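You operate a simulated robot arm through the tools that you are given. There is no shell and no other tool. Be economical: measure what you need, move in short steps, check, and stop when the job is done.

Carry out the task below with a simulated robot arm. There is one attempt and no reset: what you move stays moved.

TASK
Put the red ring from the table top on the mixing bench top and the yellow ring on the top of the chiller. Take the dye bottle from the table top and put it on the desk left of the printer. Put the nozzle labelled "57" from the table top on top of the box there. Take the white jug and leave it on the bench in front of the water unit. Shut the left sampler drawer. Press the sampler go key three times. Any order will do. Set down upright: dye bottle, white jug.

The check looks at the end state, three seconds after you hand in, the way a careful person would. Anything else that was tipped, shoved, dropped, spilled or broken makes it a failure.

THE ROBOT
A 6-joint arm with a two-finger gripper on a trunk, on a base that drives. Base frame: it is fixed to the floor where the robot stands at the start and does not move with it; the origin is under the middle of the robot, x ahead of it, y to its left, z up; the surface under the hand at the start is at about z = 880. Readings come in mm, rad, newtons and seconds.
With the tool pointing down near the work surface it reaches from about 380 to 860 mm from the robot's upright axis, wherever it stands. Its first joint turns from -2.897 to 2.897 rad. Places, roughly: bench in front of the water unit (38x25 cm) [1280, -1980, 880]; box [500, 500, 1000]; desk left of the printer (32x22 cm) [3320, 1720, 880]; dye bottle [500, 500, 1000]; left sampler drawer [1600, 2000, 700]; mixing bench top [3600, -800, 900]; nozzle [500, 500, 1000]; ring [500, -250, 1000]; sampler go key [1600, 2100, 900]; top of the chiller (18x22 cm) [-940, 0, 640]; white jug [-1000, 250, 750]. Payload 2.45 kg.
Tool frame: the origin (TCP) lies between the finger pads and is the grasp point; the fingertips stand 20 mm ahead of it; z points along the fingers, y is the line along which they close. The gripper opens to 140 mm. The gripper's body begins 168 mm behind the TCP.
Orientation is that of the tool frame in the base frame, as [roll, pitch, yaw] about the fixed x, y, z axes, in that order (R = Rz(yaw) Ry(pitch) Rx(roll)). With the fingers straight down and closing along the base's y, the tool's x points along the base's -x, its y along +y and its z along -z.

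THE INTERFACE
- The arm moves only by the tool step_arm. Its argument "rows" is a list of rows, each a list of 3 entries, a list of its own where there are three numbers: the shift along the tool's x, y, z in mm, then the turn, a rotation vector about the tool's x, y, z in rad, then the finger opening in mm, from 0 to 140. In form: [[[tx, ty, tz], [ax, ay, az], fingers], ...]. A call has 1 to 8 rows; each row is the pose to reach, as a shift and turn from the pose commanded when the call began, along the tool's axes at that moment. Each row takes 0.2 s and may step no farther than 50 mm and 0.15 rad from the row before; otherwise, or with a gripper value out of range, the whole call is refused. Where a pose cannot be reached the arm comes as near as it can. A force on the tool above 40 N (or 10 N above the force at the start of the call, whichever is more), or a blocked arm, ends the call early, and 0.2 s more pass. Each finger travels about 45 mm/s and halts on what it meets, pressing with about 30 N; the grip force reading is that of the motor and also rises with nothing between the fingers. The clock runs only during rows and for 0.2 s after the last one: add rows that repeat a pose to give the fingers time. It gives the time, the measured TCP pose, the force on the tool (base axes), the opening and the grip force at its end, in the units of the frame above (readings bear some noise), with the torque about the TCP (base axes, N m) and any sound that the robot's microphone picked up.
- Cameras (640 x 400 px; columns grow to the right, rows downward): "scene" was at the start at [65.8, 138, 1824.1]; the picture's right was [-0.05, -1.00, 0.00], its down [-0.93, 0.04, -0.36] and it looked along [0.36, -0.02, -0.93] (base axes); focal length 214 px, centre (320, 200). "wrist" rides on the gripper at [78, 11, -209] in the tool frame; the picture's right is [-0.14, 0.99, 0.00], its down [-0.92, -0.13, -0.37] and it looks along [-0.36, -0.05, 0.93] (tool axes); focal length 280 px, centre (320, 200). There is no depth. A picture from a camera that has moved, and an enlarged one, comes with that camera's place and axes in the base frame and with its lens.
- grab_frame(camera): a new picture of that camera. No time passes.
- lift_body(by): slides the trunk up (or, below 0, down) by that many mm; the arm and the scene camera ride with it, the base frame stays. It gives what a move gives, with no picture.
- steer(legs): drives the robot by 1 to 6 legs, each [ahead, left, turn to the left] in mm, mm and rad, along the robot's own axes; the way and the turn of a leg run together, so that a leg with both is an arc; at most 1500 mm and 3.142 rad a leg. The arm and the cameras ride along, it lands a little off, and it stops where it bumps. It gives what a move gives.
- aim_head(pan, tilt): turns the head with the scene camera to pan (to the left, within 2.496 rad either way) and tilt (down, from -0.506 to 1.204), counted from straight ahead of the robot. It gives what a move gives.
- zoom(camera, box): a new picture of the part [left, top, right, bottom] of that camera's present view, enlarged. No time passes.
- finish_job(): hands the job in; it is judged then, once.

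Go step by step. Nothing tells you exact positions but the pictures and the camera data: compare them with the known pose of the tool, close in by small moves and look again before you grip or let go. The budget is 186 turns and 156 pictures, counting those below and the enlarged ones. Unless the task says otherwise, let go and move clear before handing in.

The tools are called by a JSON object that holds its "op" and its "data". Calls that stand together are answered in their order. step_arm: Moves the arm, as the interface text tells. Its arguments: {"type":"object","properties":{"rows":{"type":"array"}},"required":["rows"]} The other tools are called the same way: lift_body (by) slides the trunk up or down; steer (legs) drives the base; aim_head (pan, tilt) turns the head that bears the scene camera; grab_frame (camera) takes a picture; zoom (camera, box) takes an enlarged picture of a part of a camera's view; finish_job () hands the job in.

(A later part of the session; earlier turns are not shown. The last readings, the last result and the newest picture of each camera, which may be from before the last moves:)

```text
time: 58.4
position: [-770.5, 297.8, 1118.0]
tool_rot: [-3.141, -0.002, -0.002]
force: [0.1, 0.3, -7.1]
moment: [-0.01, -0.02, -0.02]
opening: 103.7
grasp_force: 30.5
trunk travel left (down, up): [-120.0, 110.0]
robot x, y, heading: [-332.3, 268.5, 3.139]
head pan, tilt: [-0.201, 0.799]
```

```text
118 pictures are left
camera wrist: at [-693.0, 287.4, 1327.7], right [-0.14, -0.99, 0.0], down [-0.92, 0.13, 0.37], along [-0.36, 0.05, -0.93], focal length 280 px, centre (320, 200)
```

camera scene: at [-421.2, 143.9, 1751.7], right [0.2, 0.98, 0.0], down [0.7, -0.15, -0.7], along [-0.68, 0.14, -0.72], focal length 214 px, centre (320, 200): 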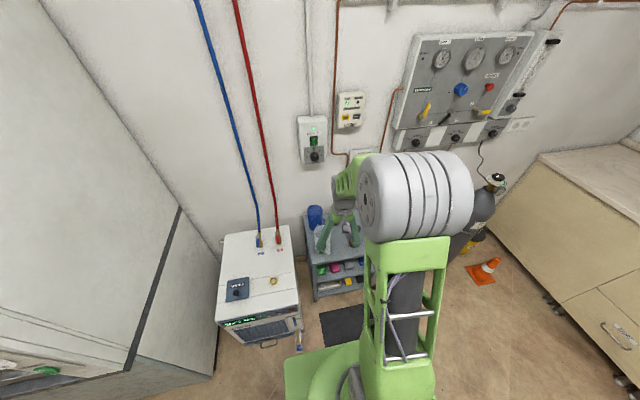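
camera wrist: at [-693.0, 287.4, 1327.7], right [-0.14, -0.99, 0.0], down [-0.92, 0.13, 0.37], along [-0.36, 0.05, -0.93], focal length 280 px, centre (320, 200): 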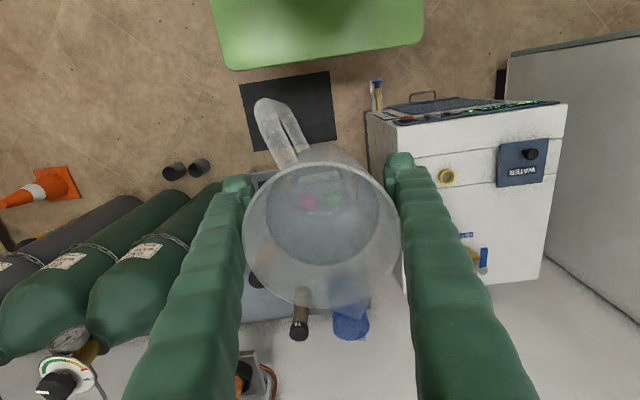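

The jug is secure and the ring is still on the chiller. I'll back up and turn towards the water unit side, checking partway.

{"op": "steer", "data": {"legs": [[-200, 0, 0], [0, 0, 1.571], [1100, 0, 0]]}}

{"op": "aim_head", "data": {"pan": 0.7, "tilt": 0.6}}

{"op": "grab_frame", "data": {"camera": "scene"}}

{"op": "grab_frame", "data": {"camera": "wrist"}}

```text
time: 69.1
position: [-99.9, -1272.9, 1120.1]
tool_rot: [3.141, -0.002, 1.614]
force: [-0.3, -0.9, -7.2]
moment: [0.07, -0.03, -0.04]
opening: 103.1
grasp_force: 30.3
trunk travel left (down, up): [-120.0, 110.0]
robot x, y, heading: [-90.1, -830.9, -1.53]
head pan, tilt: [-0.201, 0.799]
```

```text
time: 70.3
position: [-100.2, -1271.4, 1119.1]
tool_rot: [3.141, -0.002, 1.617]
force: [-0.1, 0.2, -7.5]
moment: [0.01, -0.05, 0.02]
opening: 103.1
grasp_force: 30.1
trunk travel left (down, up): [-120.0, 110.0]
robot x, y, heading: [-89.5, -834.2, -1.529]
head pan, tilt: [0.7, 0.6]
```

```text
117 pictures are left
camera scene: at [109.7, -899.5, 1888.6], right [-0.74, -0.68, 0.0], down [-0.38, 0.42, -0.82], along [0.56, -0.61, -0.57], focal length 214 px, centre (320, 200)
```

scene: 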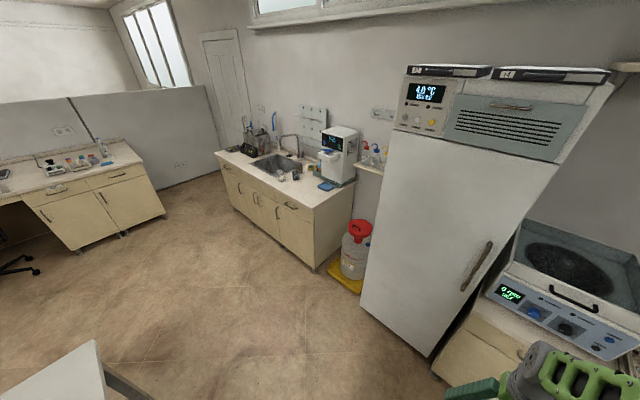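

```text
116 pictures are left
camera wrist: at [-93.0, -1193.5, 1327.9], right [1.0, -0.09, 0.0], down [-0.09, -0.93, 0.37], along [-0.03, -0.37, -0.93], focal length 280 px, centre (320, 200)
```

wrist: 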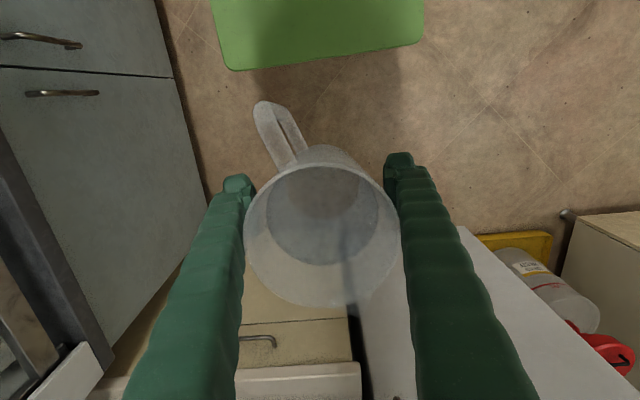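

The path to the water unit bench is clear. I'll drive there and look.

{"op": "steer", "data": {"legs": [[0, 0, -0.042], [0, 1370, 0], [400, 0, 0]]}}

{"op": "aim_head", "data": {"pan": 0.3, "tilt": 0.8}}

{"op": "grab_frame", "data": {"camera": "scene"}}

{"op": "grab_frame", "data": {"camera": "wrist"}}

```text
time: 84.8
position: [1216.8, -1674.2, 1117.5]
tool_rot: [3.141, -0.001, 1.557]
force: [0.4, -0.2, -7.4]
moment: [0.04, -0.03, 0.01]
opening: 103.1
grasp_force: 29.7
trunk travel left (down, up): [-120.0, 110.0]
robot x, y, heading: [1253.5, -1237.2, -1.589]
head pan, tilt: [0.7, 0.6]
```

```text
time: 85.7
position: [1217.2, -1674.3, 1118.3]
tool_rot: [3.141, -0.001, 1.558]
force: [0.1, -1.1, -7.8]
moment: [0.02, 0.0, 0.0]
opening: 103.2
grasp_force: 30.7
trunk travel left (down, up): [-120.0, 110.0]
robot x, y, heading: [1257.2, -1234.1, -1.586]
head pan, tilt: [0.3, 0.799]
```

```text
115 pictures are left
camera scene: at [1416.0, -1323.5, 1871.8], right [-0.96, -0.28, 0.0], down [-0.2, 0.69, -0.7], along [0.2, -0.67, -0.72], focal length 214 px, centre (320, 200)
```

scene: 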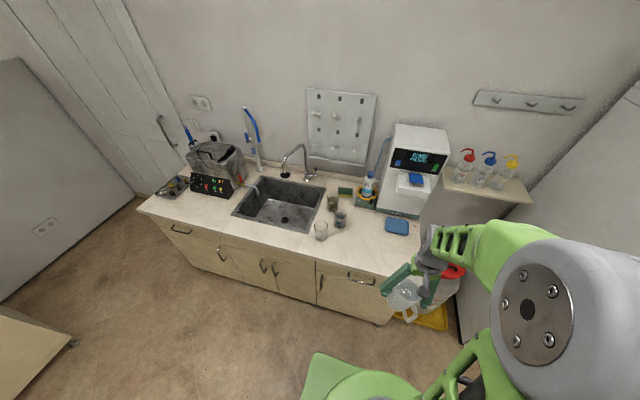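

```text
114 pictures are left
camera wrist: at [1229.1, -1595.9, 1327.9], right [0.99, -0.15, 0.0], down [-0.14, -0.92, 0.37], along [-0.06, -0.36, -0.93], focal length 280 px, centre (320, 200)
```

wrist: 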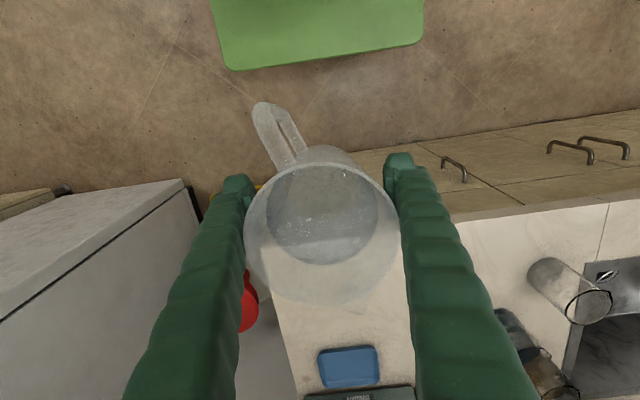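

The target spot (1280, -1980) is clear, with a sponge behind it and a beaker well to the side. I'll extend the jug over it.

{"op": "step_arm", "data": {"rows": [[[-39, 9, 0], [0, 0, 0], 70], [[-78, 17, 0], [0, 0, 0], 70], [[-117, 26, 0], [0, 0, 0], 70], [[-156, 34, 0], [0, 0, 0], 70], [[-195, 43, 0], [0, 0, 0], 70], [[-234, 51, 0], [0, 0, 0], 70], [[-273, 60, 0], [0, 0, 0], 70], [[-305, 67, 0], [0, 0, 0], 70]]}}

{"op": "step_arm", "data": {"rows": [[[0, 0, 30], [0, 0, 0], 70], [[0, 0, 60], [0, 0, 0], 70], [[0, 0, 85], [0, 0, 0], 70], [[0, 0, 85], [0, 0, 0], 70]]}}

{"op": "grab_frame", "data": {"camera": "scene"}}

{"op": "grab_frame", "data": {"camera": "wrist"}}

```text
time: 87.5
position: [1280.1, -1981.4, 1118.0]
tool_rot: [3.141, -0.002, 1.556]
force: [0.1, 0.1, -6.9]
moment: [0.03, -0.04, 0.01]
opening: 102.9
grasp_force: 29.9
trunk travel left (down, up): [-120.0, 110.0]
robot x, y, heading: [1251.8, -1236.8, -1.583]
head pan, tilt: [0.3, 0.799]
```

```text
time: 88.5
position: [1279.2, -1979.3, 1033.4]
tool_rot: [3.14, 0.001, 1.557]
force: [1.0, -0.2, -6.6]
moment: [0.01, 0.0, 0.02]
opening: 103.2
grasp_force: 30.2
trunk travel left (down, up): [-120.0, 110.0]
robot x, y, heading: [1255.9, -1231.9, -1.583]
head pan, tilt: [0.3, 0.799]
```

```text
113 pictures are left
camera scene: at [1416.0, -1323.7, 1871.8], right [-0.96, -0.28, 0.0], down [-0.2, 0.69, -0.7], along [0.2, -0.67, -0.72], focal length 214 px, centre (320, 200)
```

scene: 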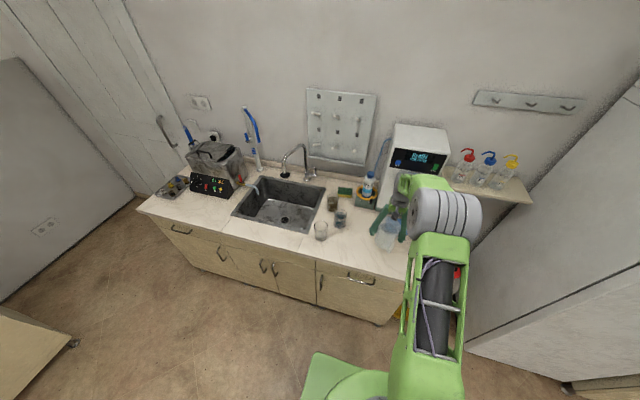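

```text
112 pictures are left
camera wrist: at [1291.4, -1902.2, 1242.7], right [0.99, -0.15, 0.0], down [-0.14, -0.92, 0.37], along [-0.06, -0.36, -0.93], focal length 280 px, centre (320, 200)
```

wrist: 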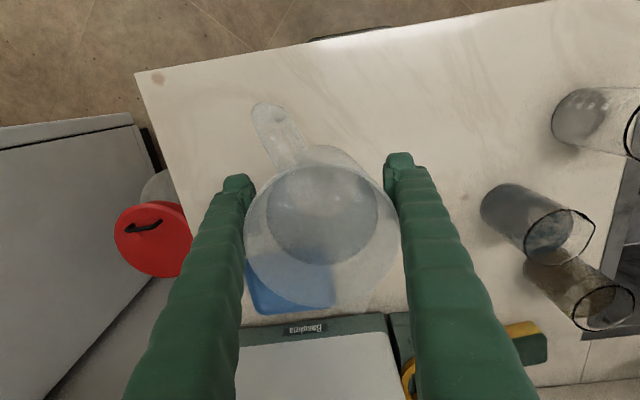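

I'll zoom in on the gap under the jug.

{"op": "zoom", "data": {"camera": "scene", "box": [340, 190, 436, 250]}}

{"op": "step_arm", "data": {"rows": [[[0, 0, 10], [0, 0, 0], 70], [[0, 0, 18], [0, 0, 0], 70], [[0, 0, 24], [0, 0, 0], 70], [[0, 0, 28], [0, 0, 0], 70], [[0, 0, 30], [0, 0, 0], 70]]}}

{"op": "zoom", "data": {"camera": "scene", "box": [340, 190, 436, 250]}}

```text
6.67 times, centred on (388, 220) of scene
camera zoom: at [1416.0, -1323.7, 1871.8], right [-0.96, -0.28, 0.0], down [-0.2, 0.69, -0.7], along [0.2, -0.67, -0.72], focal length 1430 px, centre (-133, 67)
```

zoom: 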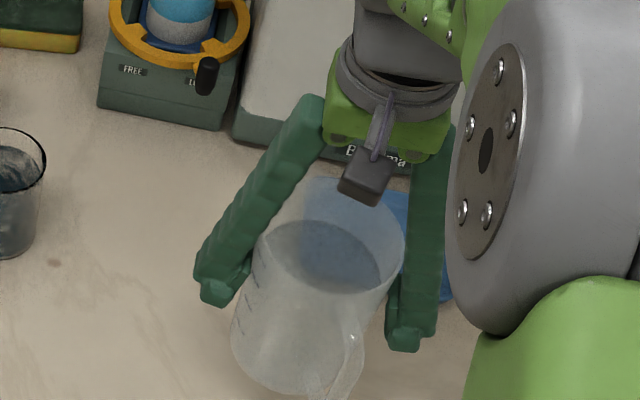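

```text
time: 89.7
position: [1280.0, -1979.5, 1003.0]
tool_rot: [-3.141, -0.001, 1.557]
force: [0.0, -0.1, -7.3]
moment: [0.05, -0.04, 0.01]
opening: 103.1
grasp_force: 30.0
trunk travel left (down, up): [-120.0, 110.0]
robot x, y, heading: [1257.0, -1234.9, -1.589]
head pan, tilt: [0.3, 0.799]
```

```text
6.67 times, centred on (388, 220) of scene
camera zoom: at [1416.0, -1323.9, 1871.8], right [-0.96, -0.28, 0.0], down [-0.2, 0.69, -0.7], along [0.2, -0.67, -0.72], focal length 1430 px, centre (-133, 67)
```

zoom: 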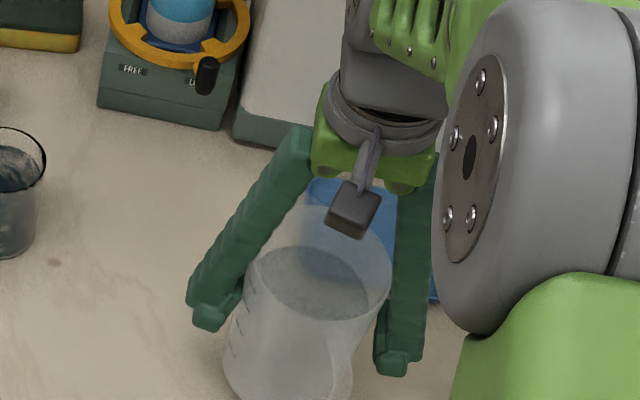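

There is water inside, so I'll keep lowering slowly until contact.

{"op": "step_arm", "data": {"rows": [[[0, 0, 3], [0, 0, 0], 70], [[0, 0, 6], [0, 0, 0], 70], [[0, 0, 8], [0, 0, 0], 70], [[0, 0, 10], [0, 0, 0], 70]]}}

{"op": "zoom", "data": {"camera": "scene", "box": [340, 210, 436, 270]}}

```text
time: 90.7
position: [1280.2, -1979.4, 993.9]
tool_rot: [-3.141, -0.001, 1.556]
force: [0.4, 0.5, -6.4]
moment: [0.02, -0.06, 0.01]
opening: 102.8
grasp_force: 30.1
trunk travel left (down, up): [-120.0, 110.0]
robot x, y, heading: [1251.8, -1236.2, -1.585]
head pan, tilt: [0.3, 0.799]
```

```text
6.67 times, centred on (388, 240) of scene
camera zoom: at [1416.0, -1323.9, 1871.7], right [-0.96, -0.28, 0.0], down [-0.2, 0.69, -0.7], along [0.2, -0.67, -0.72], focal length 1430 px, centre (-133, -67)
```

zoom: 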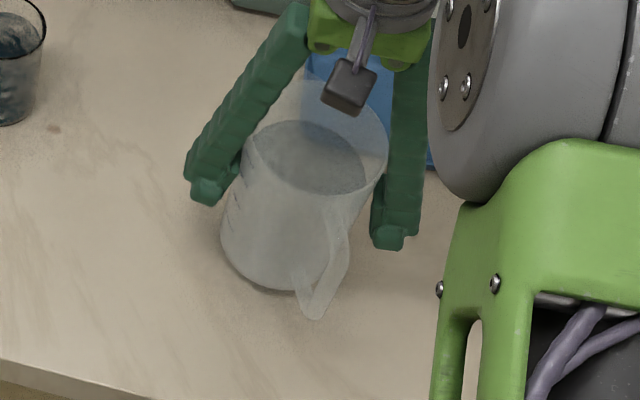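

Still no contact. I'll go on in small steps.

{"op": "step_arm", "data": {"rows": [[[0, 0, 2], [0, 0, 0], 70], [[0, 0, 4], [0, 0, 0], 70], [[0, 0, 6], [0, 0, 0], 70], [[0, 0, 8], [0, 0, 0], 70]]}}

```text
time: 91.7
position: [1279.9, -1980.3, 984.8]
tool_rot: [3.141, -0.002, 1.557]
force: [0.3, 0.1, -7.2]
moment: [0.03, -0.03, 0.0]
opening: 103.1
grasp_force: 30.0
trunk travel left (down, up): [-120.0, 110.0]
robot x, y, heading: [1253.3, -1236.3, -1.586]
head pan, tilt: [0.3, 0.799]
```

{"op": "step_arm", "data": {"rows": [[[0, 0, 2], [0, 0, 0], 70], [[0, 0, 4], [0, 0, 0], 70], [[0, 0, 6], [0, 0, 0], 70], [[0, 0, 8], [0, 0, 0], 70]]}}

{"op": "zoom", "data": {"camera": "scene", "box": [340, 210, 436, 270]}}

```text
time: 92.7
position: [1281.0, -1978.9, 978.6]
tool_rot: [3.141, 0.002, 1.557]
force: [-0.9, 2.1, 9.9]
moment: [0.6, 0.08, 0.01]
opening: 103.0
grasp_force: 29.9
trunk travel left (down, up): [-120.0, 110.0]
robot x, y, heading: [1254.1, -1234.8, -1.588]
head pan, tilt: [0.3, 0.799]
```

```text
6.67 times, centred on (388, 240) of scene
camera zoom: at [1415.7, -1321.9, 1872.1], right [-0.96, -0.28, 0.0], down [-0.2, 0.69, -0.7], along [0.2, -0.67, -0.72], focal length 1430 px, centre (-133, -67)
```

zoom: 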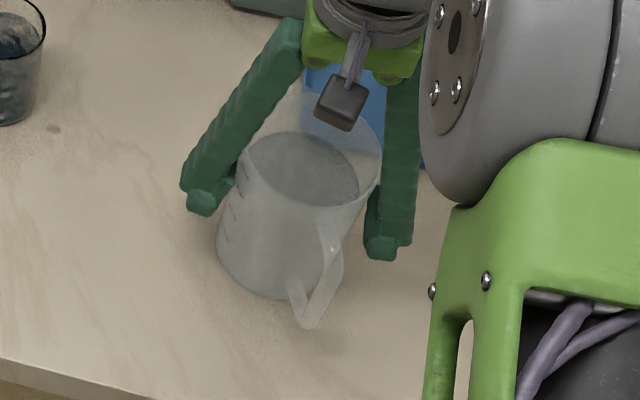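

The jug stands on the bench. I'll release slowly and rise.

{"op": "step_arm", "data": {"rows": [[[0, 0, -1.5], [0, 0, 0], 104], [[0, 0, -1.5], [0, 0, 0], 112], [[0, 0, -1.5], [0, 0, 0], 122], [[0, 0, -1.5], [0, 0, 0], 138], [[0, 0, -1.5], [0, 0, 0], 138], [[0, 0, -40], [0, 0, 0], 138], [[0, 0, -80], [0, 0, 0], 138], [[0, 0, -125], [0, 0, 0], 138]]}}

{"op": "grab_frame", "data": {"camera": "wrist"}}

{"op": "grab_frame", "data": {"camera": "scene"}}

```text
time: 94.5
position: [1279.1, -1977.7, 1102.0]
tool_rot: [3.142, -0.003, 1.557]
force: [0.5, 0.1, 0.5]
moment: [0.0, 0.0, -0.01]
opening: 138.0
grasp_force: 0.2
trunk travel left (down, up): [-120.0, 110.0]
robot x, y, heading: [1254.7, -1234.9, -1.586]
head pan, tilt: [0.3, 0.799]
```

```text
107 pictures are left
camera wrist: at [1290.3, -1900.2, 1312.0], right [0.99, -0.15, 0.0], down [-0.14, -0.92, 0.37], along [-0.06, -0.36, -0.93], focal length 280 px, centre (320, 200)
```

wrist: 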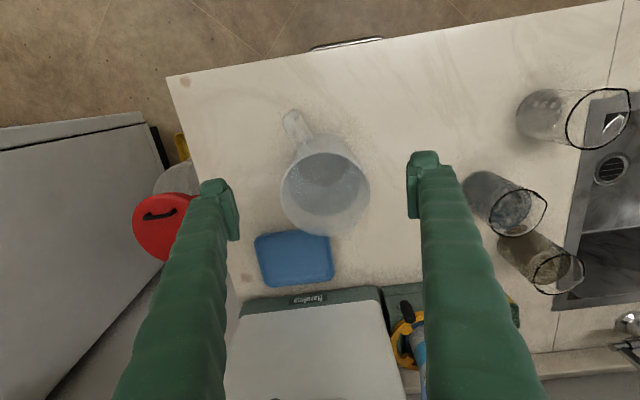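

```text
106 pictures are left
camera scene: at [1415.8, -1322.4, 1871.9], right [-0.96, -0.28, 0.0], down [-0.2, 0.69, -0.7], along [0.2, -0.67, -0.72], focal length 214 px, centre (320, 200)
```

scene: 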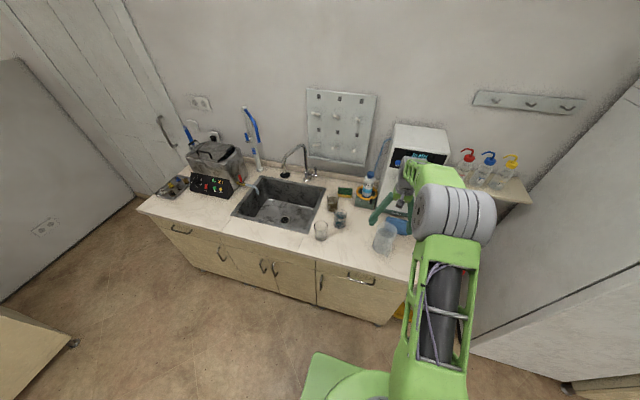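

The jug stands upright in front of the water unit. I'll retract and drive to the right end of the table for the red ring.

{"op": "step_arm", "data": {"rows": [[[0, 0, -40], [0, 0, 0], 120], [[20, 0, -60], [0, 0, 0], 100], [[65, 0, -60], [0, 0, 0], 90], [[110, 0, -60], [0, 0, 0], 80], [[155, 0, -60], [0, 0, 0], 70], [[200, 0, -60], [0, 0, 0], 70], [[245, 0, -60], [0, 0, 0], 70], [[290, 0, -60], [0, 0, 0], 70]]}}

{"op": "steer", "data": {"legs": [[0, -775, 0], [0, 0, 1.571], [0, 0, 1.571], [270, 0, 0]]}}

{"op": "aim_head", "data": {"pan": 0.3, "tilt": 0.9}}

{"op": "grab_frame", "data": {"camera": "scene"}}

{"op": "grab_frame", "data": {"camera": "wrist"}}

```text
time: 96.3
position: [1283.8, -1686.2, 1163.0]
tool_rot: [-3.141, -0.001, 1.558]
force: [0.0, -0.1, -0.2]
moment: [-0.05, -0.01, -0.02]
opening: 70.0
grasp_force: 0.0
trunk travel left (down, up): [-120.0, 110.0]
robot x, y, heading: [1251.5, -1233.6, -1.591]
head pan, tilt: [0.3, 0.799]
```

```text
time: 112.6
position: [484.3, -494.2, 1161.5]
tool_rot: [-3.141, -0.001, -1.625]
force: [-0.1, 0.0, 0.5]
moment: [-0.07, 0.03, 0.03]
opening: 69.9
grasp_force: 0.1
trunk travel left (down, up): [-120.0, 110.0]
robot x, y, heading: [495.4, -946.8, 1.514]
head pan, tilt: [0.3, 0.799]
```

```text
time: 113.2
position: [485.2, -494.0, 1161.6]
tool_rot: [-3.141, -0.001, -1.625]
force: [0.6, -0.1, 0.0]
moment: [0.0, 0.01, -0.01]
opening: 69.9
grasp_force: 0.1
trunk travel left (down, up): [-120.0, 110.0]
robot x, y, heading: [494.4, -946.7, 1.516]
head pan, tilt: [0.3, 0.901]
```

```text
105 pictures are left
camera scene: at [339.5, -856.9, 1863.9], right [0.97, 0.24, 0.0], down [0.19, -0.76, -0.62], along [-0.15, 0.6, -0.78], focal length 214 px, centre (320, 200)
```

scene: 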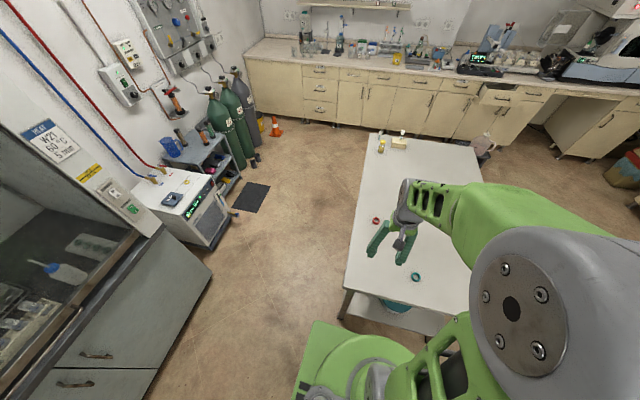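

```text
104 pictures are left
camera wrist: at [469.5, -571.8, 1371.4], right [-0.98, 0.19, 0.0], down [0.18, 0.91, 0.37], along [0.07, 0.36, -0.93], focal length 280 px, centre (320, 200)
```

wrist: 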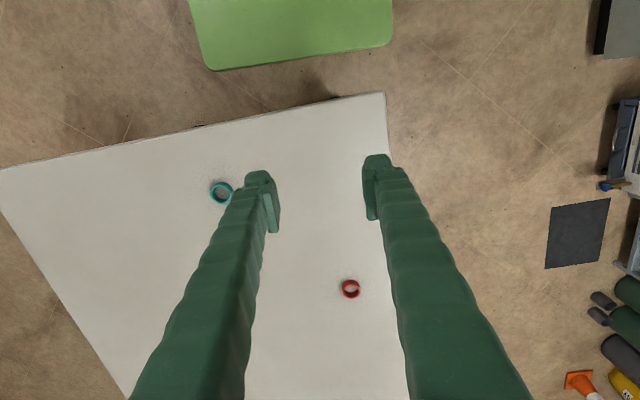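

The red ring is at about (482, -178). I'll move above it.

{"op": "step_arm", "data": {"rows": [[[-45, 3, 10], [0, 0, 0], 70], [[-90, 6, 20], [0, 0, 0], 70], [[-135, 8, 30], [0, 0, 0], 70], [[-180, 11, 40], [0, 0, 0], 70], [[-225, 14, 50], [0, 0, 0], 70], [[-270, 17, 60], [0, 0, 0], 70], [[-315, 20, 70], [0, 0, 0], 70], [[-315, 20, 115], [0, 0, 0], 70]]}}

{"op": "step_arm", "data": {"rows": [[[0, 0, 35], [0, 0, 0], 70], [[0, 0, 65], [0, 0, 0], 70], [[0, 0, 65], [0, 0, 0], 70]]}}

{"op": "grab_frame", "data": {"camera": "wrist"}}

```text
time: 115.0
position: [481.8, -178.9, 1046.7]
tool_rot: [-3.14, -0.001, -1.624]
force: [-0.1, 0.0, 1.0]
moment: [-0.03, -0.03, 0.0]
opening: 70.0
grasp_force: 0.3
trunk travel left (down, up): [-120.0, 110.0]
robot x, y, heading: [499.3, -950.4, 1.514]
head pan, tilt: [0.3, 0.901]
```

```text
time: 115.8
position: [481.8, -179.9, 982.1]
tool_rot: [3.141, 0.0, -1.624]
force: [-0.6, -0.1, 0.9]
moment: [-0.02, 0.01, 0.0]
opening: 69.9
grasp_force: 0.0
trunk travel left (down, up): [-120.0, 110.0]
robot x, y, heading: [494.7, -952.3, 1.515]
head pan, tilt: [0.3, 0.901]
```

```text
103 pictures are left
camera wrist: at [467.2, -257.7, 1190.6], right [-0.98, 0.19, 0.0], down [0.18, 0.91, 0.37], along [0.07, 0.36, -0.93], focal length 280 px, centre (320, 200)
```

wrist: 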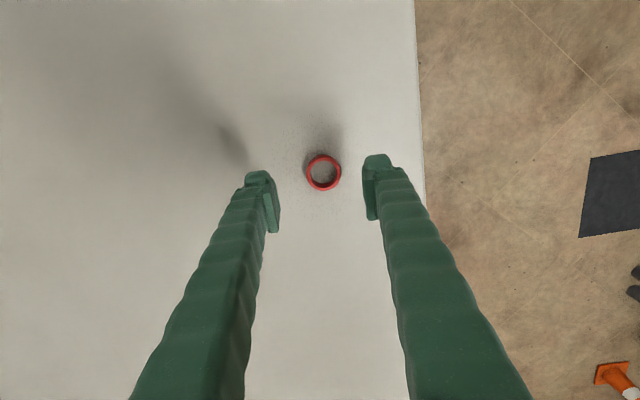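

Centred within a few mm. I'll descend and grip.

{"op": "step_arm", "data": {"rows": [[[-5, 2, 40], [0, 0, 0], 70], [[-5, 2, 70], [0, 0, 0], 70], [[-5, 2, 79], [0, 0, 0], 60], [[-5, 2, 79], [0, 0, 0], 45], [[-5, 2, 79], [0, 0, 0], 25], [[-5, 2, 79], [0, 0, 0], 25], [[-5, 2, 79], [0, 0, 0], 25]]}}

{"op": "grab_frame", "data": {"camera": "wrist"}}

```text
time: 117.4
position: [481.7, -174.8, 901.4]
tool_rot: [-3.141, -0.002, -1.624]
force: [0.3, -0.5, 0.9]
moment: [0.03, 0.0, -0.03]
opening: 29.9
grasp_force: 29.9
trunk travel left (down, up): [-120.0, 110.0]
robot x, y, heading: [497.7, -945.6, 1.513]
head pan, tilt: [0.3, 0.901]
```

```text
102 pictures are left
camera wrist: at [465.8, -252.3, 1110.8], right [-0.98, 0.19, 0.0], down [0.18, 0.91, 0.37], along [0.07, 0.36, -0.93], focal length 280 px, centre (320, 200)
```

wrist: 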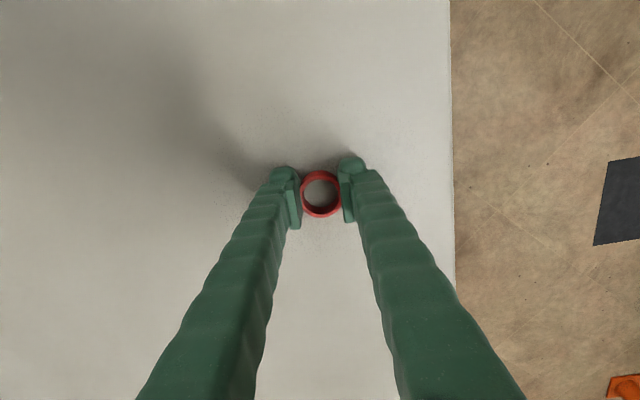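

The red ring is held. I'll lift, retract, and drive towards the mixing bench at the far right.

{"op": "step_arm", "data": {"rows": [[[0, 0, -45], [0, 0, 0], 25], [[0, 0, -90], [0, 0, 0], 25], [[30, 0, -125], [0, 0, 0], 25], [[70, 0, -150], [0, 0, 0], 25], [[110, 0, -175], [0, 0, 0], 25], [[150, 0, -200], [0, 0, 0], 25], [[195, 0, -215], [0, 0, 0], 25], [[240, 0, -230], [0, 0, 0], 25]]}}

{"op": "steer", "data": {"legs": [[-130, 0, 0], [0, 0, -1.514], [1300, 0, 0], [600, 200, 0]]}}

{"op": "aim_head", "data": {"pan": 0.2, "tilt": 0.6}}

{"op": "grab_frame", "data": {"camera": "scene"}}

```text
time: 119.2
position: [467.7, -416.0, 1133.5]
tool_rot: [-3.141, 0.001, -1.627]
force: [0.5, -0.5, 0.1]
moment: [0.06, -0.03, -0.03]
opening: 29.5
grasp_force: 29.7
trunk travel left (down, up): [-120.0, 110.0]
robot x, y, heading: [500.4, -946.7, 1.513]
head pan, tilt: [0.3, 0.901]
```

```text
time: 133.6
position: [2940.9, -775.4, 1134.2]
tool_rot: [3.141, -0.003, -3.124]
force: [1.5, 0.6, 0.1]
moment: [-0.01, 0.04, 0.0]
opening: 29.4
grasp_force: 29.9
trunk travel left (down, up): [-120.0, 110.0]
robot x, y, heading: [2414.7, -843.8, 0.018]
head pan, tilt: [0.3, 0.901]
```

```text
time: 134.4
position: [2939.9, -774.3, 1133.2]
tool_rot: [3.141, 0.001, -3.123]
force: [0.1, 0.6, 0.0]
moment: [-0.02, 0.02, -0.02]
opening: 29.4
grasp_force: 29.9
trunk travel left (down, up): [-120.0, 110.0]
robot x, y, heading: [2407.0, -842.3, 0.014]
head pan, tilt: [0.201, 0.6]
```

```text
101 pictures are left
camera scene: at [2504.0, -683.4, 1888.6], right [0.22, -0.98, 0.0], down [-0.55, -0.12, -0.82], along [0.81, 0.18, -0.57], focal length 214 px, centre (320, 200)
```

scene: 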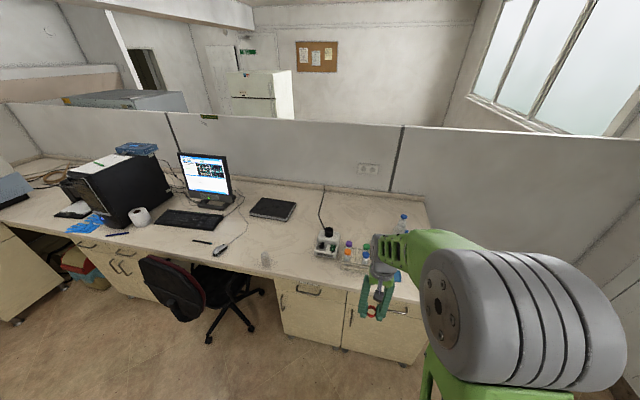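

The mixing bench is the right section with the stirrer and vial rack. I'll zoom in to find a free spot.

{"op": "zoom", "data": {"camera": "scene", "box": [260, 200, 452, 320]}}

{"op": "grab_frame", "data": {"camera": "wrist"}}

```text
3.33 times, centred on (356, 260) of scene
camera zoom: at [2504.0, -683.4, 1888.6], right [0.22, -0.98, 0.0], down [-0.55, -0.12, -0.82], along [0.81, 0.18, -0.57], focal length 715 px, centre (200, 0)
```

zoom: 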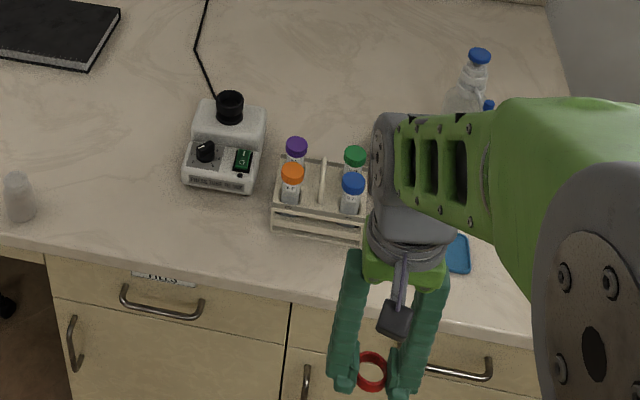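

```text
99 pictures are left
camera wrist: at [2861.4, -765.3, 1342.6], right [0.12, 0.99, 0.0], down [0.92, -0.11, 0.37], along [0.37, -0.04, -0.93], focal length 280 px, centre (320, 200)
```

wrist: 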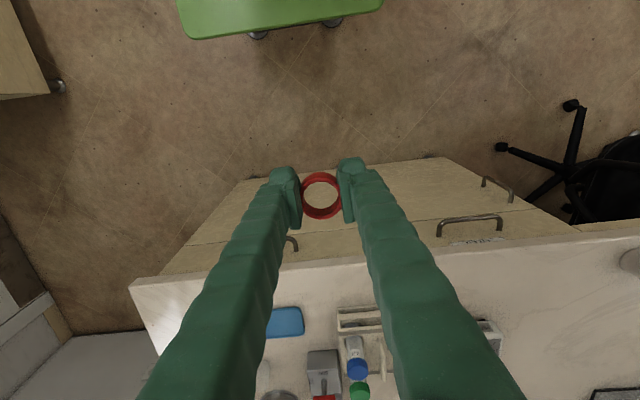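

I need a better overhead look. I'll drive closer and view with the wrist camera.

{"op": "steer", "data": {"legs": [[300, 0, 0]]}}

{"op": "lift_body", "data": {"by": 110}}

{"op": "grab_frame", "data": {"camera": "wrist"}}

{"op": "aim_head", "data": {"pan": -0.1, "tilt": 0.9}}

{"op": "grab_frame", "data": {"camera": "scene"}}

```text
time: 136.4
position: [3244.2, -764.4, 1132.7]
tool_rot: [3.14, -0.001, -3.118]
force: [0.5, 0.2, -0.2]
moment: [0.03, 0.0, 0.01]
opening: 29.4
grasp_force: 29.9
trunk travel left (down, up): [-120.0, 110.0]
robot x, y, heading: [2711.2, -838.4, 0.023]
head pan, tilt: [0.201, 0.6]
```

```text
time: 137.9
position: [3243.3, -765.6, 1243.1]
tool_rot: [-3.141, -0.003, -3.116]
force: [0.3, 0.1, -0.4]
moment: [-0.04, -0.02, -0.01]
opening: 29.6
grasp_force: 29.4
trunk travel left (down, up): [-230.0, 0.0]
robot x, y, heading: [2711.3, -837.6, 0.024]
head pan, tilt: [0.201, 0.6]
```

```text
98 pictures are left
camera wrist: at [3165.3, -756.0, 1452.4], right [0.11, 0.99, 0.0], down [0.92, -0.1, 0.37], along [0.37, -0.04, -0.93], focal length 280 px, centre (320, 200)
```

wrist: 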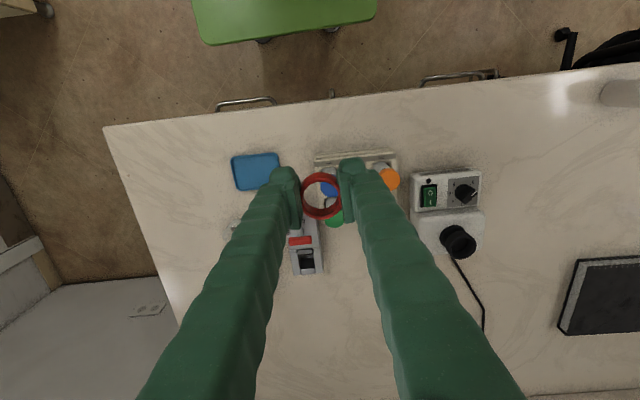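

```text
time: 138.7
position: [3243.6, -765.3, 1242.0]
tool_rot: [3.141, -0.002, -3.118]
force: [0.2, 0.4, 0.3]
moment: [0.04, -0.06, 0.0]
opening: 29.4
grasp_force: 30.2
trunk travel left (down, up): [-230.0, 0.0]
robot x, y, heading: [2715.1, -840.3, 0.028]
head pan, tilt: [-0.099, 0.901]
```

```text
97 pictures are left
camera scene: at [2796.4, -701.7, 1973.9], right [-0.07, -1.0, 0.0], down [-0.78, 0.06, -0.62], along [0.62, -0.05, -0.78], focal length 214 px, centre (320, 200)
```

scene: 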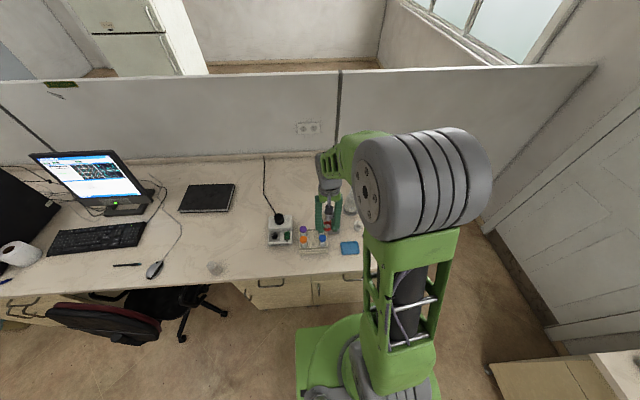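

A clear strip lies in front of the stirrer at about (3280, -540). I'll move there.

{"op": "step_arm", "data": {"rows": [[[-8, 45, 0], [0, 0, 0], 25], [[-17, 90, 0], [0, 0, 0], 25], [[-25, 135, 0], [0, 0, 0], 25], [[-34, 180, 0], [0, 0, 0], 25], [[-42, 224, 0], [0, 0, 0], 25], [[-42, 224, 45], [0, 0, 0], 25], [[-42, 224, 90], [0, 0, 0], 25]]}}

{"op": "lift_body", "data": {"by": -150}}

{"op": "grab_frame", "data": {"camera": "wrist"}}

{"op": "grab_frame", "data": {"camera": "scene"}}

```text
time: 140.3
position: [3279.0, -537.5, 1151.9]
tool_rot: [-3.141, 0.001, -3.117]
force: [1.7, 1.3, -0.4]
moment: [-0.04, 0.04, 0.05]
opening: 29.5
grasp_force: 29.3
trunk travel left (down, up): [-230.0, 0.0]
robot x, y, heading: [2714.9, -839.7, 0.023]
head pan, tilt: [-0.099, 0.901]
```

```text
time: 142.0
position: [3278.4, -538.6, 1003.7]
tool_rot: [3.141, 0.0, -3.117]
force: [0.1, 0.6, 0.0]
moment: [0.02, 0.02, 0.02]
opening: 29.1
grasp_force: 30.4
trunk travel left (down, up): [-80.0, 150.0]
robot x, y, heading: [2715.5, -838.4, 0.017]
head pan, tilt: [-0.099, 0.901]
```

```text
96 pictures are left
camera wrist: at [3200.1, -529.5, 1213.0], right [0.11, 0.99, 0.0], down [0.92, -0.1, 0.37], along [0.37, -0.04, -0.93], focal length 280 px, centre (320, 200)
```

wrist: 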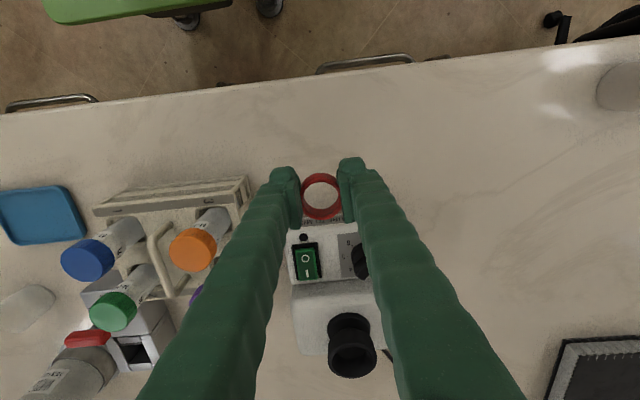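

```text
95 pictures are left
camera scene: at [2796.2, -701.8, 1824.0], right [-0.07, -1.0, 0.0], down [-0.78, 0.06, -0.62], along [0.62, -0.05, -0.78], focal length 214 px, centre (320, 200)
```

scene: 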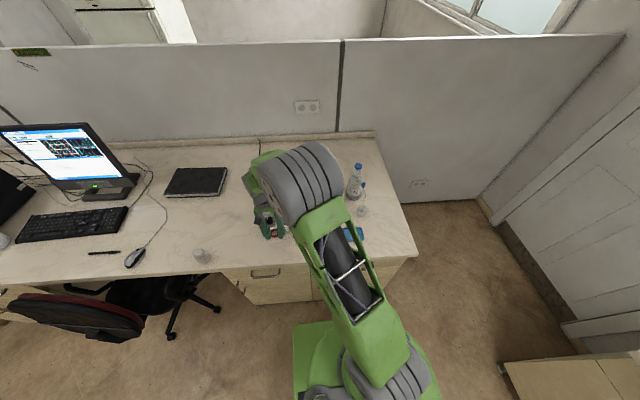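

The spot in front of the stirrer is clear. I'll descend.

{"op": "step_arm", "data": {"rows": [[[0, 0, 45], [0, 0, 0], 25], [[0, 0, 75], [0, 0, 0], 25], [[0, 0, 88], [0, 0, 0], 25], [[0, 0, 94], [0, 0, 0], 25], [[0, 0, 97], [0, 0, 0], 25], [[0, 0, 99], [0, 0, 0], 25]]}}

{"op": "grab_frame", "data": {"camera": "wrist"}}

```text
time: 143.4
position: [3278.0, -539.2, 903.8]
tool_rot: [-3.141, -0.001, -3.118]
force: [0.1, -0.9, -0.4]
moment: [0.01, 0.01, 0.02]
opening: 29.0
grasp_force: 29.9
trunk travel left (down, up): [-80.0, 150.0]
robot x, y, heading: [2714.1, -839.0, 0.025]
head pan, tilt: [-0.099, 0.901]
```

```text
94 pictures are left
camera wrist: at [3199.9, -529.5, 1113.7], right [0.11, 0.99, 0.0], down [0.92, -0.1, 0.37], along [0.37, -0.04, -0.93], focal length 280 px, centre (320, 200)
```

wrist: 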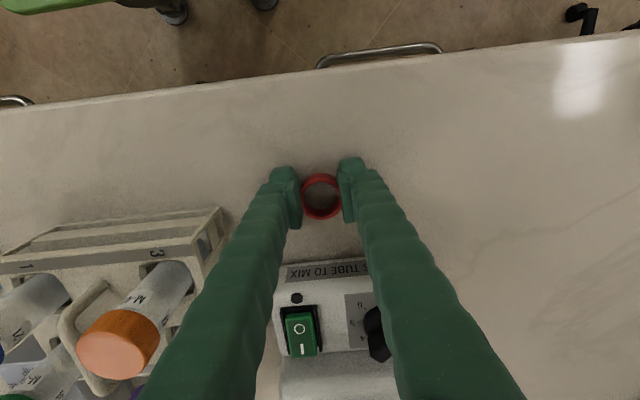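

{"op": "step_arm", "data": {"rows": [[[0, 0, 1], [0, 0, 0], 25], [[0, 0, 2], [0, 0, 0], 25], [[0, 0, 3], [0, 0, 0], 25], [[0, 0, 4], [0, 0, 0], 25]]}}

```text
time: 144.4
position: [3278.3, -539.1, 900.1]
tool_rot: [-3.141, 0.0, -3.117]
force: [-2.1, -1.6, 9.5]
moment: [0.0, -0.11, 0.01]
opening: 29.4
grasp_force: 29.8
trunk travel left (down, up): [-80.0, 150.0]
robot x, y, heading: [2713.0, -833.9, 0.021]
head pan, tilt: [-0.099, 0.901]
```

The red ring touches the bench. I'll release and rise.

{"op": "step_arm", "data": {"rows": [[[0, 0, -1.5], [0, 0, 0], 32], [[0, 0, -1.5], [0, 0, 0], 45], [[0, 0, -1.5], [0, 0, 0], 60], [[0, 0, -1.5], [0, 0, 0], 60], [[0, 0, -45], [0, 0, 0], 60], [[0, 0, -90], [0, 0, 0], 60], [[0, 0, -135], [0, 0, 0], 60], [[0, 0, -180], [0, 0, 0], 60]]}}

{"op": "grab_frame", "data": {"camera": "wrist"}}

```text
time: 146.2
position: [3276.9, -539.7, 1081.1]
tool_rot: [-3.141, 0.0, -3.117]
force: [-0.8, 0.0, 0.3]
moment: [0.06, 0.01, 0.04]
opening: 60.0
grasp_force: 0.1
trunk travel left (down, up): [-80.0, 150.0]
robot x, y, heading: [2715.2, -836.8, 0.025]
head pan, tilt: [-0.099, 0.901]
```

```text
93 pictures are left
camera wrist: at [3199.3, -530.1, 1290.7], right [0.11, 0.99, 0.0], down [0.92, -0.11, 0.37], along [0.37, -0.04, -0.93], focal length 280 px, centre (320, 200)
```

wrist: 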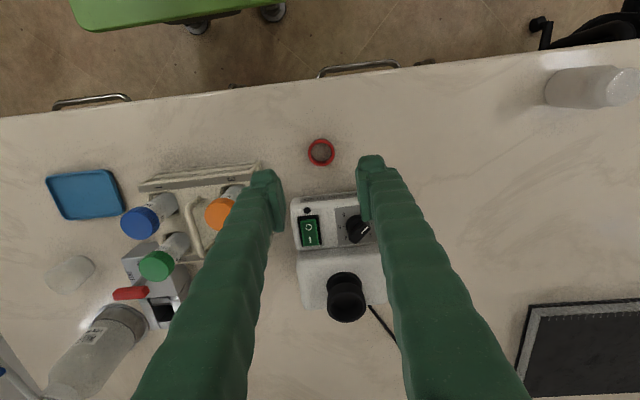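

The red ring lies on the mixing bench. I'll retract and drive around to the left side of the table for the dye bottle.

{"op": "step_arm", "data": {"rows": [[[0, 0, -40], [0, 0, 0], 80], [[45, 0, -60], [0, 0, 0], 80], [[90, 0, -60], [0, 0, 0], 80], [[110, -40, -60], [0, 0, 0], 80], [[110, -85, -60], [0, 0, 0], 80], [[110, -130, -60], [0, 0, 0], 80], [[110, -175, -60], [0, 0, 0], 80], [[110, -200, -60], [0, 0, 0], 80]]}}

{"op": "steer", "data": {"legs": [[-700, 0, -0.02], [0, 1000, 0], [0, 890, 0]]}}

{"op": "aim_head", "data": {"pan": 2.0, "tilt": 0.7}}

{"op": "grab_frame", "data": {"camera": "scene"}}

```text
time: 148.0
position: [3172.1, -741.4, 1140.2]
tool_rot: [-3.141, -0.002, -3.117]
force: [-0.3, -0.8, 0.0]
moment: [0.01, -0.02, -0.01]
opening: 80.2
grasp_force: 0.0
trunk travel left (down, up): [-80.0, 150.0]
robot x, y, heading: [2715.5, -834.8, 0.022]
head pan, tilt: [-0.099, 0.901]
```

```text
time: 168.4
position: [2469.0, 1148.8, 1140.1]
tool_rot: [-3.141, -0.001, -3.13]
force: [0.2, 0.1, 0.7]
moment: [0.0, -0.01, -0.02]
opening: 79.4
grasp_force: 0.0
trunk travel left (down, up): [-80.0, 150.0]
robot x, y, heading: [2009.4, 1059.0, 0.01]
head pan, tilt: [-0.099, 0.901]
```

```text
time: 170.4
position: [2468.1, 1148.0, 1139.7]
tool_rot: [3.141, 0.0, -3.133]
force: [0.2, 0.5, -0.1]
moment: [-0.01, 0.02, 0.0]
opening: 79.9
grasp_force: 0.0
trunk travel left (down, up): [-80.0, 150.0]
robot x, y, heading: [2008.8, 1059.6, 0.01]
head pan, tilt: [2.0, 0.7]
```

```text
92 pictures are left
camera scene: at [1981.3, 1276.4, 1840.0], right [0.91, 0.43, 0.0], down [0.27, -0.58, -0.76], along [-0.33, 0.69, -0.64], focal length 214 px, centre (320, 200)
```

scene: 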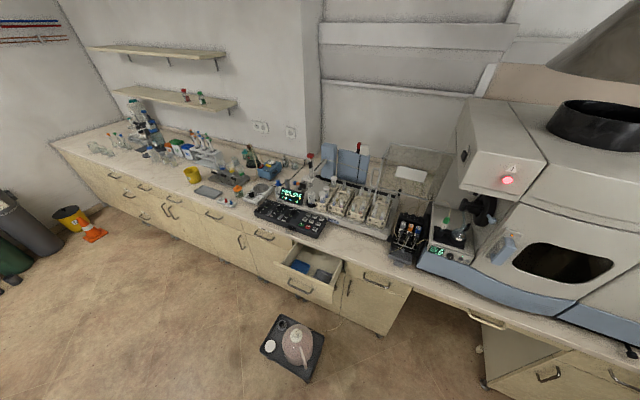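

From here I have a good view of the sampler and the open drawer, so I'll zoom in on both.

{"op": "zoom", "data": {"camera": "scene", "box": [240, 170, 400, 270]}}

{"op": "zoom", "data": {"camera": "scene", "box": [225, 225, 385, 325]}}

{"op": "zoom", "data": {"camera": "scene", "box": [248, 182, 344, 242]}}

```text
4.00 times, centred on (320, 220) of scene
camera zoom: at [1981.3, 1276.4, 1840.0], right [0.91, 0.43, 0.0], down [0.27, -0.58, -0.76], along [-0.33, 0.69, -0.64], focal length 858 px, centre (320, 120)
```

zoom: 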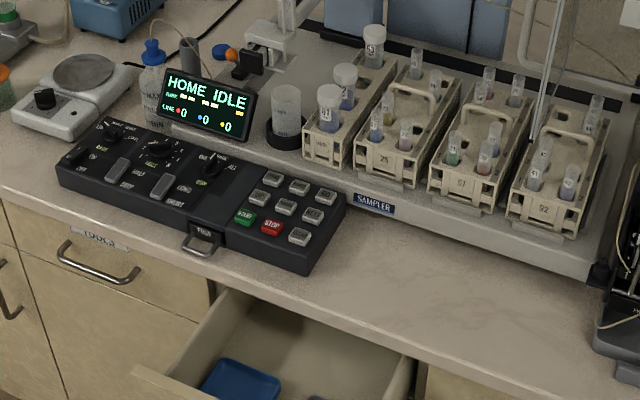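

```text
4.00 times, centred on (305, 275) of scene
camera zoom: at [1981.3, 1276.4, 1840.0], right [0.91, 0.43, 0.0], down [0.27, -0.58, -0.76], along [-0.33, 0.69, -0.64], focal length 858 px, centre (380, -100)
```

zoom: 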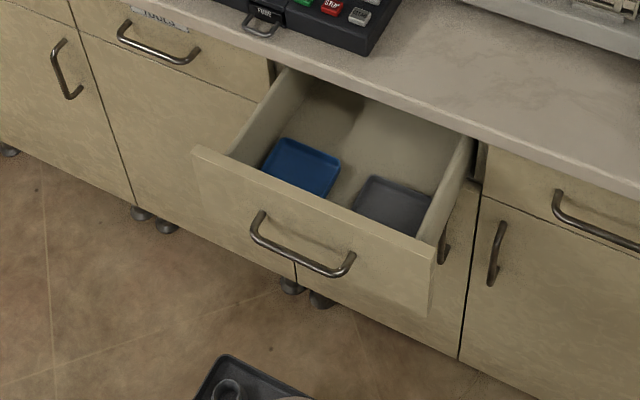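

```text
6.67 times, centred on (296, 212) of scene
camera zoom: at [1981.3, 1276.4, 1840.0], right [0.91, 0.43, 0.0], down [0.27, -0.58, -0.76], along [-0.33, 0.69, -0.64], focal length 1430 px, centre (480, 120)
```

zoom: 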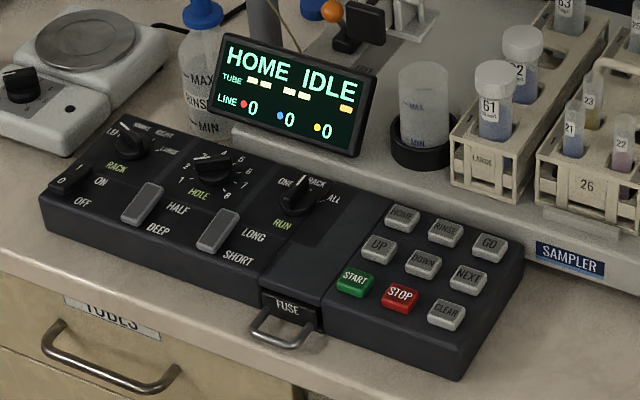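

GO is the back-right grey key at about (1598, 2097). The drawer front is at about y = 1785, with a stool in front, so I'll work from the left side of the stool, near (1130, 1450).

{"op": "steer", "data": {"legs": [[-880, 0, 0], [0, 0, 1.56], [300, 0, 0]]}}

{"op": "aim_head", "data": {"pan": -0.5, "tilt": 0.8}}

{"op": "grab_frame", "data": {"camera": "scene"}}

{"op": "grab_frame", "data": {"camera": "wrist"}}

```text
time: 180.5
position: [1068.1, 1816.7, 1140.2]
tool_rot: [-3.14, -0.003, -1.614]
force: [0.7, 0.3, 1.4]
moment: [-0.06, 0.03, 0.01]
opening: 80.0
grasp_force: 0.0
trunk travel left (down, up): [-80.0, 150.0]
robot x, y, heading: [1131.6, 1356.6, 1.531]
head pan, tilt: [2.0, 0.7]
```

```text
time: 182.8
position: [1067.7, 1815.3, 1141.3]
tool_rot: [3.14, -0.001, -1.615]
force: [0.1, 0.0, -0.6]
moment: [0.02, 0.01, -0.02]
opening: 79.9
grasp_force: 0.1
trunk travel left (down, up): [-80.0, 150.0]
robot x, y, heading: [1135.3, 1351.2, 1.527]
head pan, tilt: [-0.499, 0.799]
```

```text
88 pictures are left
camera scene: at [1034.4, 1438.1, 1831.8], right [0.86, -0.52, 0.0], down [-0.37, -0.61, -0.7], along [0.36, 0.6, -0.72], focal length 214 px, centre (320, 200)
```

scene: 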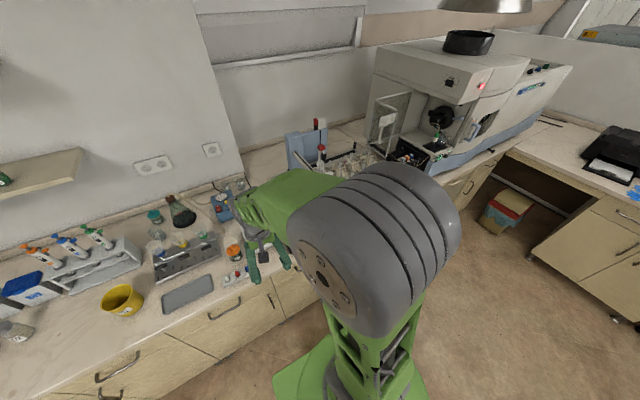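

```text
87 pictures are left
camera wrist: at [1053.7, 1738.8, 1349.4], right [-0.98, 0.18, 0.0], down [0.17, 0.91, 0.37], along [0.07, 0.36, -0.93], focal length 280 px, centre (320, 200)
```

wrist: 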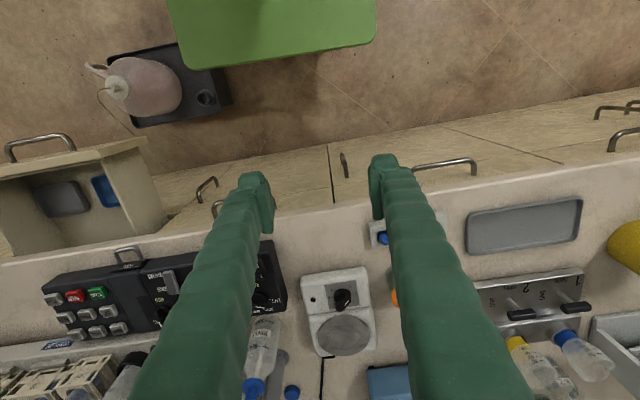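

The base is close to the stool on the right, so I'll look down there before moving further.

{"op": "aim_head", "data": {"pan": -0.9, "tilt": 1.2}}

{"op": "grab_frame", "data": {"camera": "scene"}}

{"op": "zoom", "data": {"camera": "wrist", "box": [80, 0, 272, 120]}}

```text
time: 183.6
position: [1068.7, 1816.1, 1140.7]
tool_rot: [-3.141, -0.002, -1.613]
force: [-0.6, -0.2, 0.1]
moment: [0.04, 0.02, -0.03]
opening: 80.1
grasp_force: 0.1
trunk travel left (down, up): [-80.0, 150.0]
robot x, y, heading: [1131.4, 1352.8, 1.527]
head pan, tilt: [-0.901, 1.201]
```

```text
86 pictures are left
camera scene: at [1038.0, 1401.9, 1804.1], right [0.59, -0.81, 0.0], down [-0.75, -0.55, -0.36], along [0.29, 0.21, -0.93], focal length 214 px, centre (320, 200)
```

scene: 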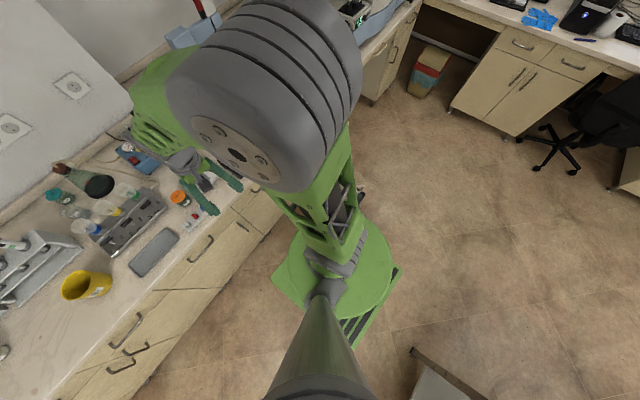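

```text
3.33 times, centred on (176, 60) of wrist
camera zoom: at [1053.7, 1738.8, 1349.4], right [-0.98, 0.18, 0.0], down [0.17, 0.91, 0.37], along [0.07, 0.36, -0.93], focal length 935 px, centre (800, 667)
```

zoom: 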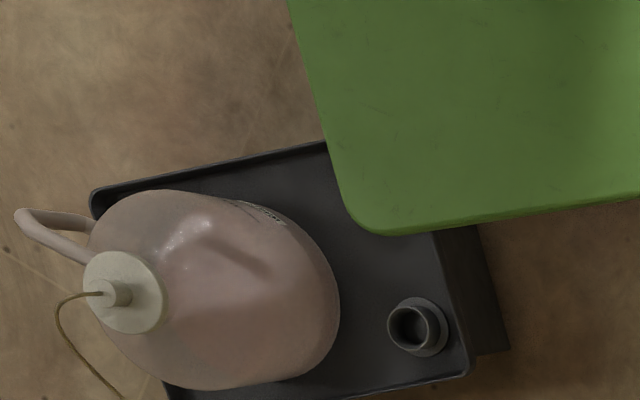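

The base corner nearly touches the stool tray. I'll shift left away from it first and raise the trunk.

{"op": "steer", "data": {"legs": [[0, 160, 0]]}}

{"op": "lift_body", "data": {"by": 100}}

{"op": "grab_frame", "data": {"camera": "wrist"}}

```text
time: 185.6
position: [912.1, 1823.3, 1140.5]
tool_rot: [3.14, -0.002, -1.616]
force: [0.1, 0.3, 0.1]
moment: [0.02, -0.06, 0.0]
opening: 79.7
grasp_force: 0.1
trunk travel left (down, up): [-80.0, 150.0]
robot x, y, heading: [973.3, 1358.4, 1.524]
head pan, tilt: [-0.901, 1.201]
```

```text
time: 187.0
position: [912.7, 1823.8, 1239.3]
tool_rot: [3.142, -0.002, -1.616]
force: [0.5, -0.1, 0.0]
moment: [0.0, 0.01, 0.02]
opening: 80.0
grasp_force: 0.1
trunk travel left (down, up): [-180.0, 50.0]
robot x, y, heading: [973.9, 1357.6, 1.519]
head pan, tilt: [-0.901, 1.201]
```

```text
84 pictures are left
camera wrist: at [897.6, 1746.1, 1449.2], right [-0.98, 0.18, 0.0], down [0.17, 0.91, 0.37], along [0.07, 0.36, -0.93], focal length 280 px, centre (320, 200)
```

wrist: 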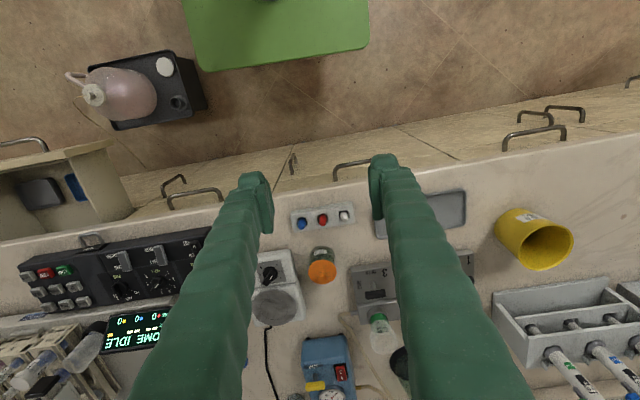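

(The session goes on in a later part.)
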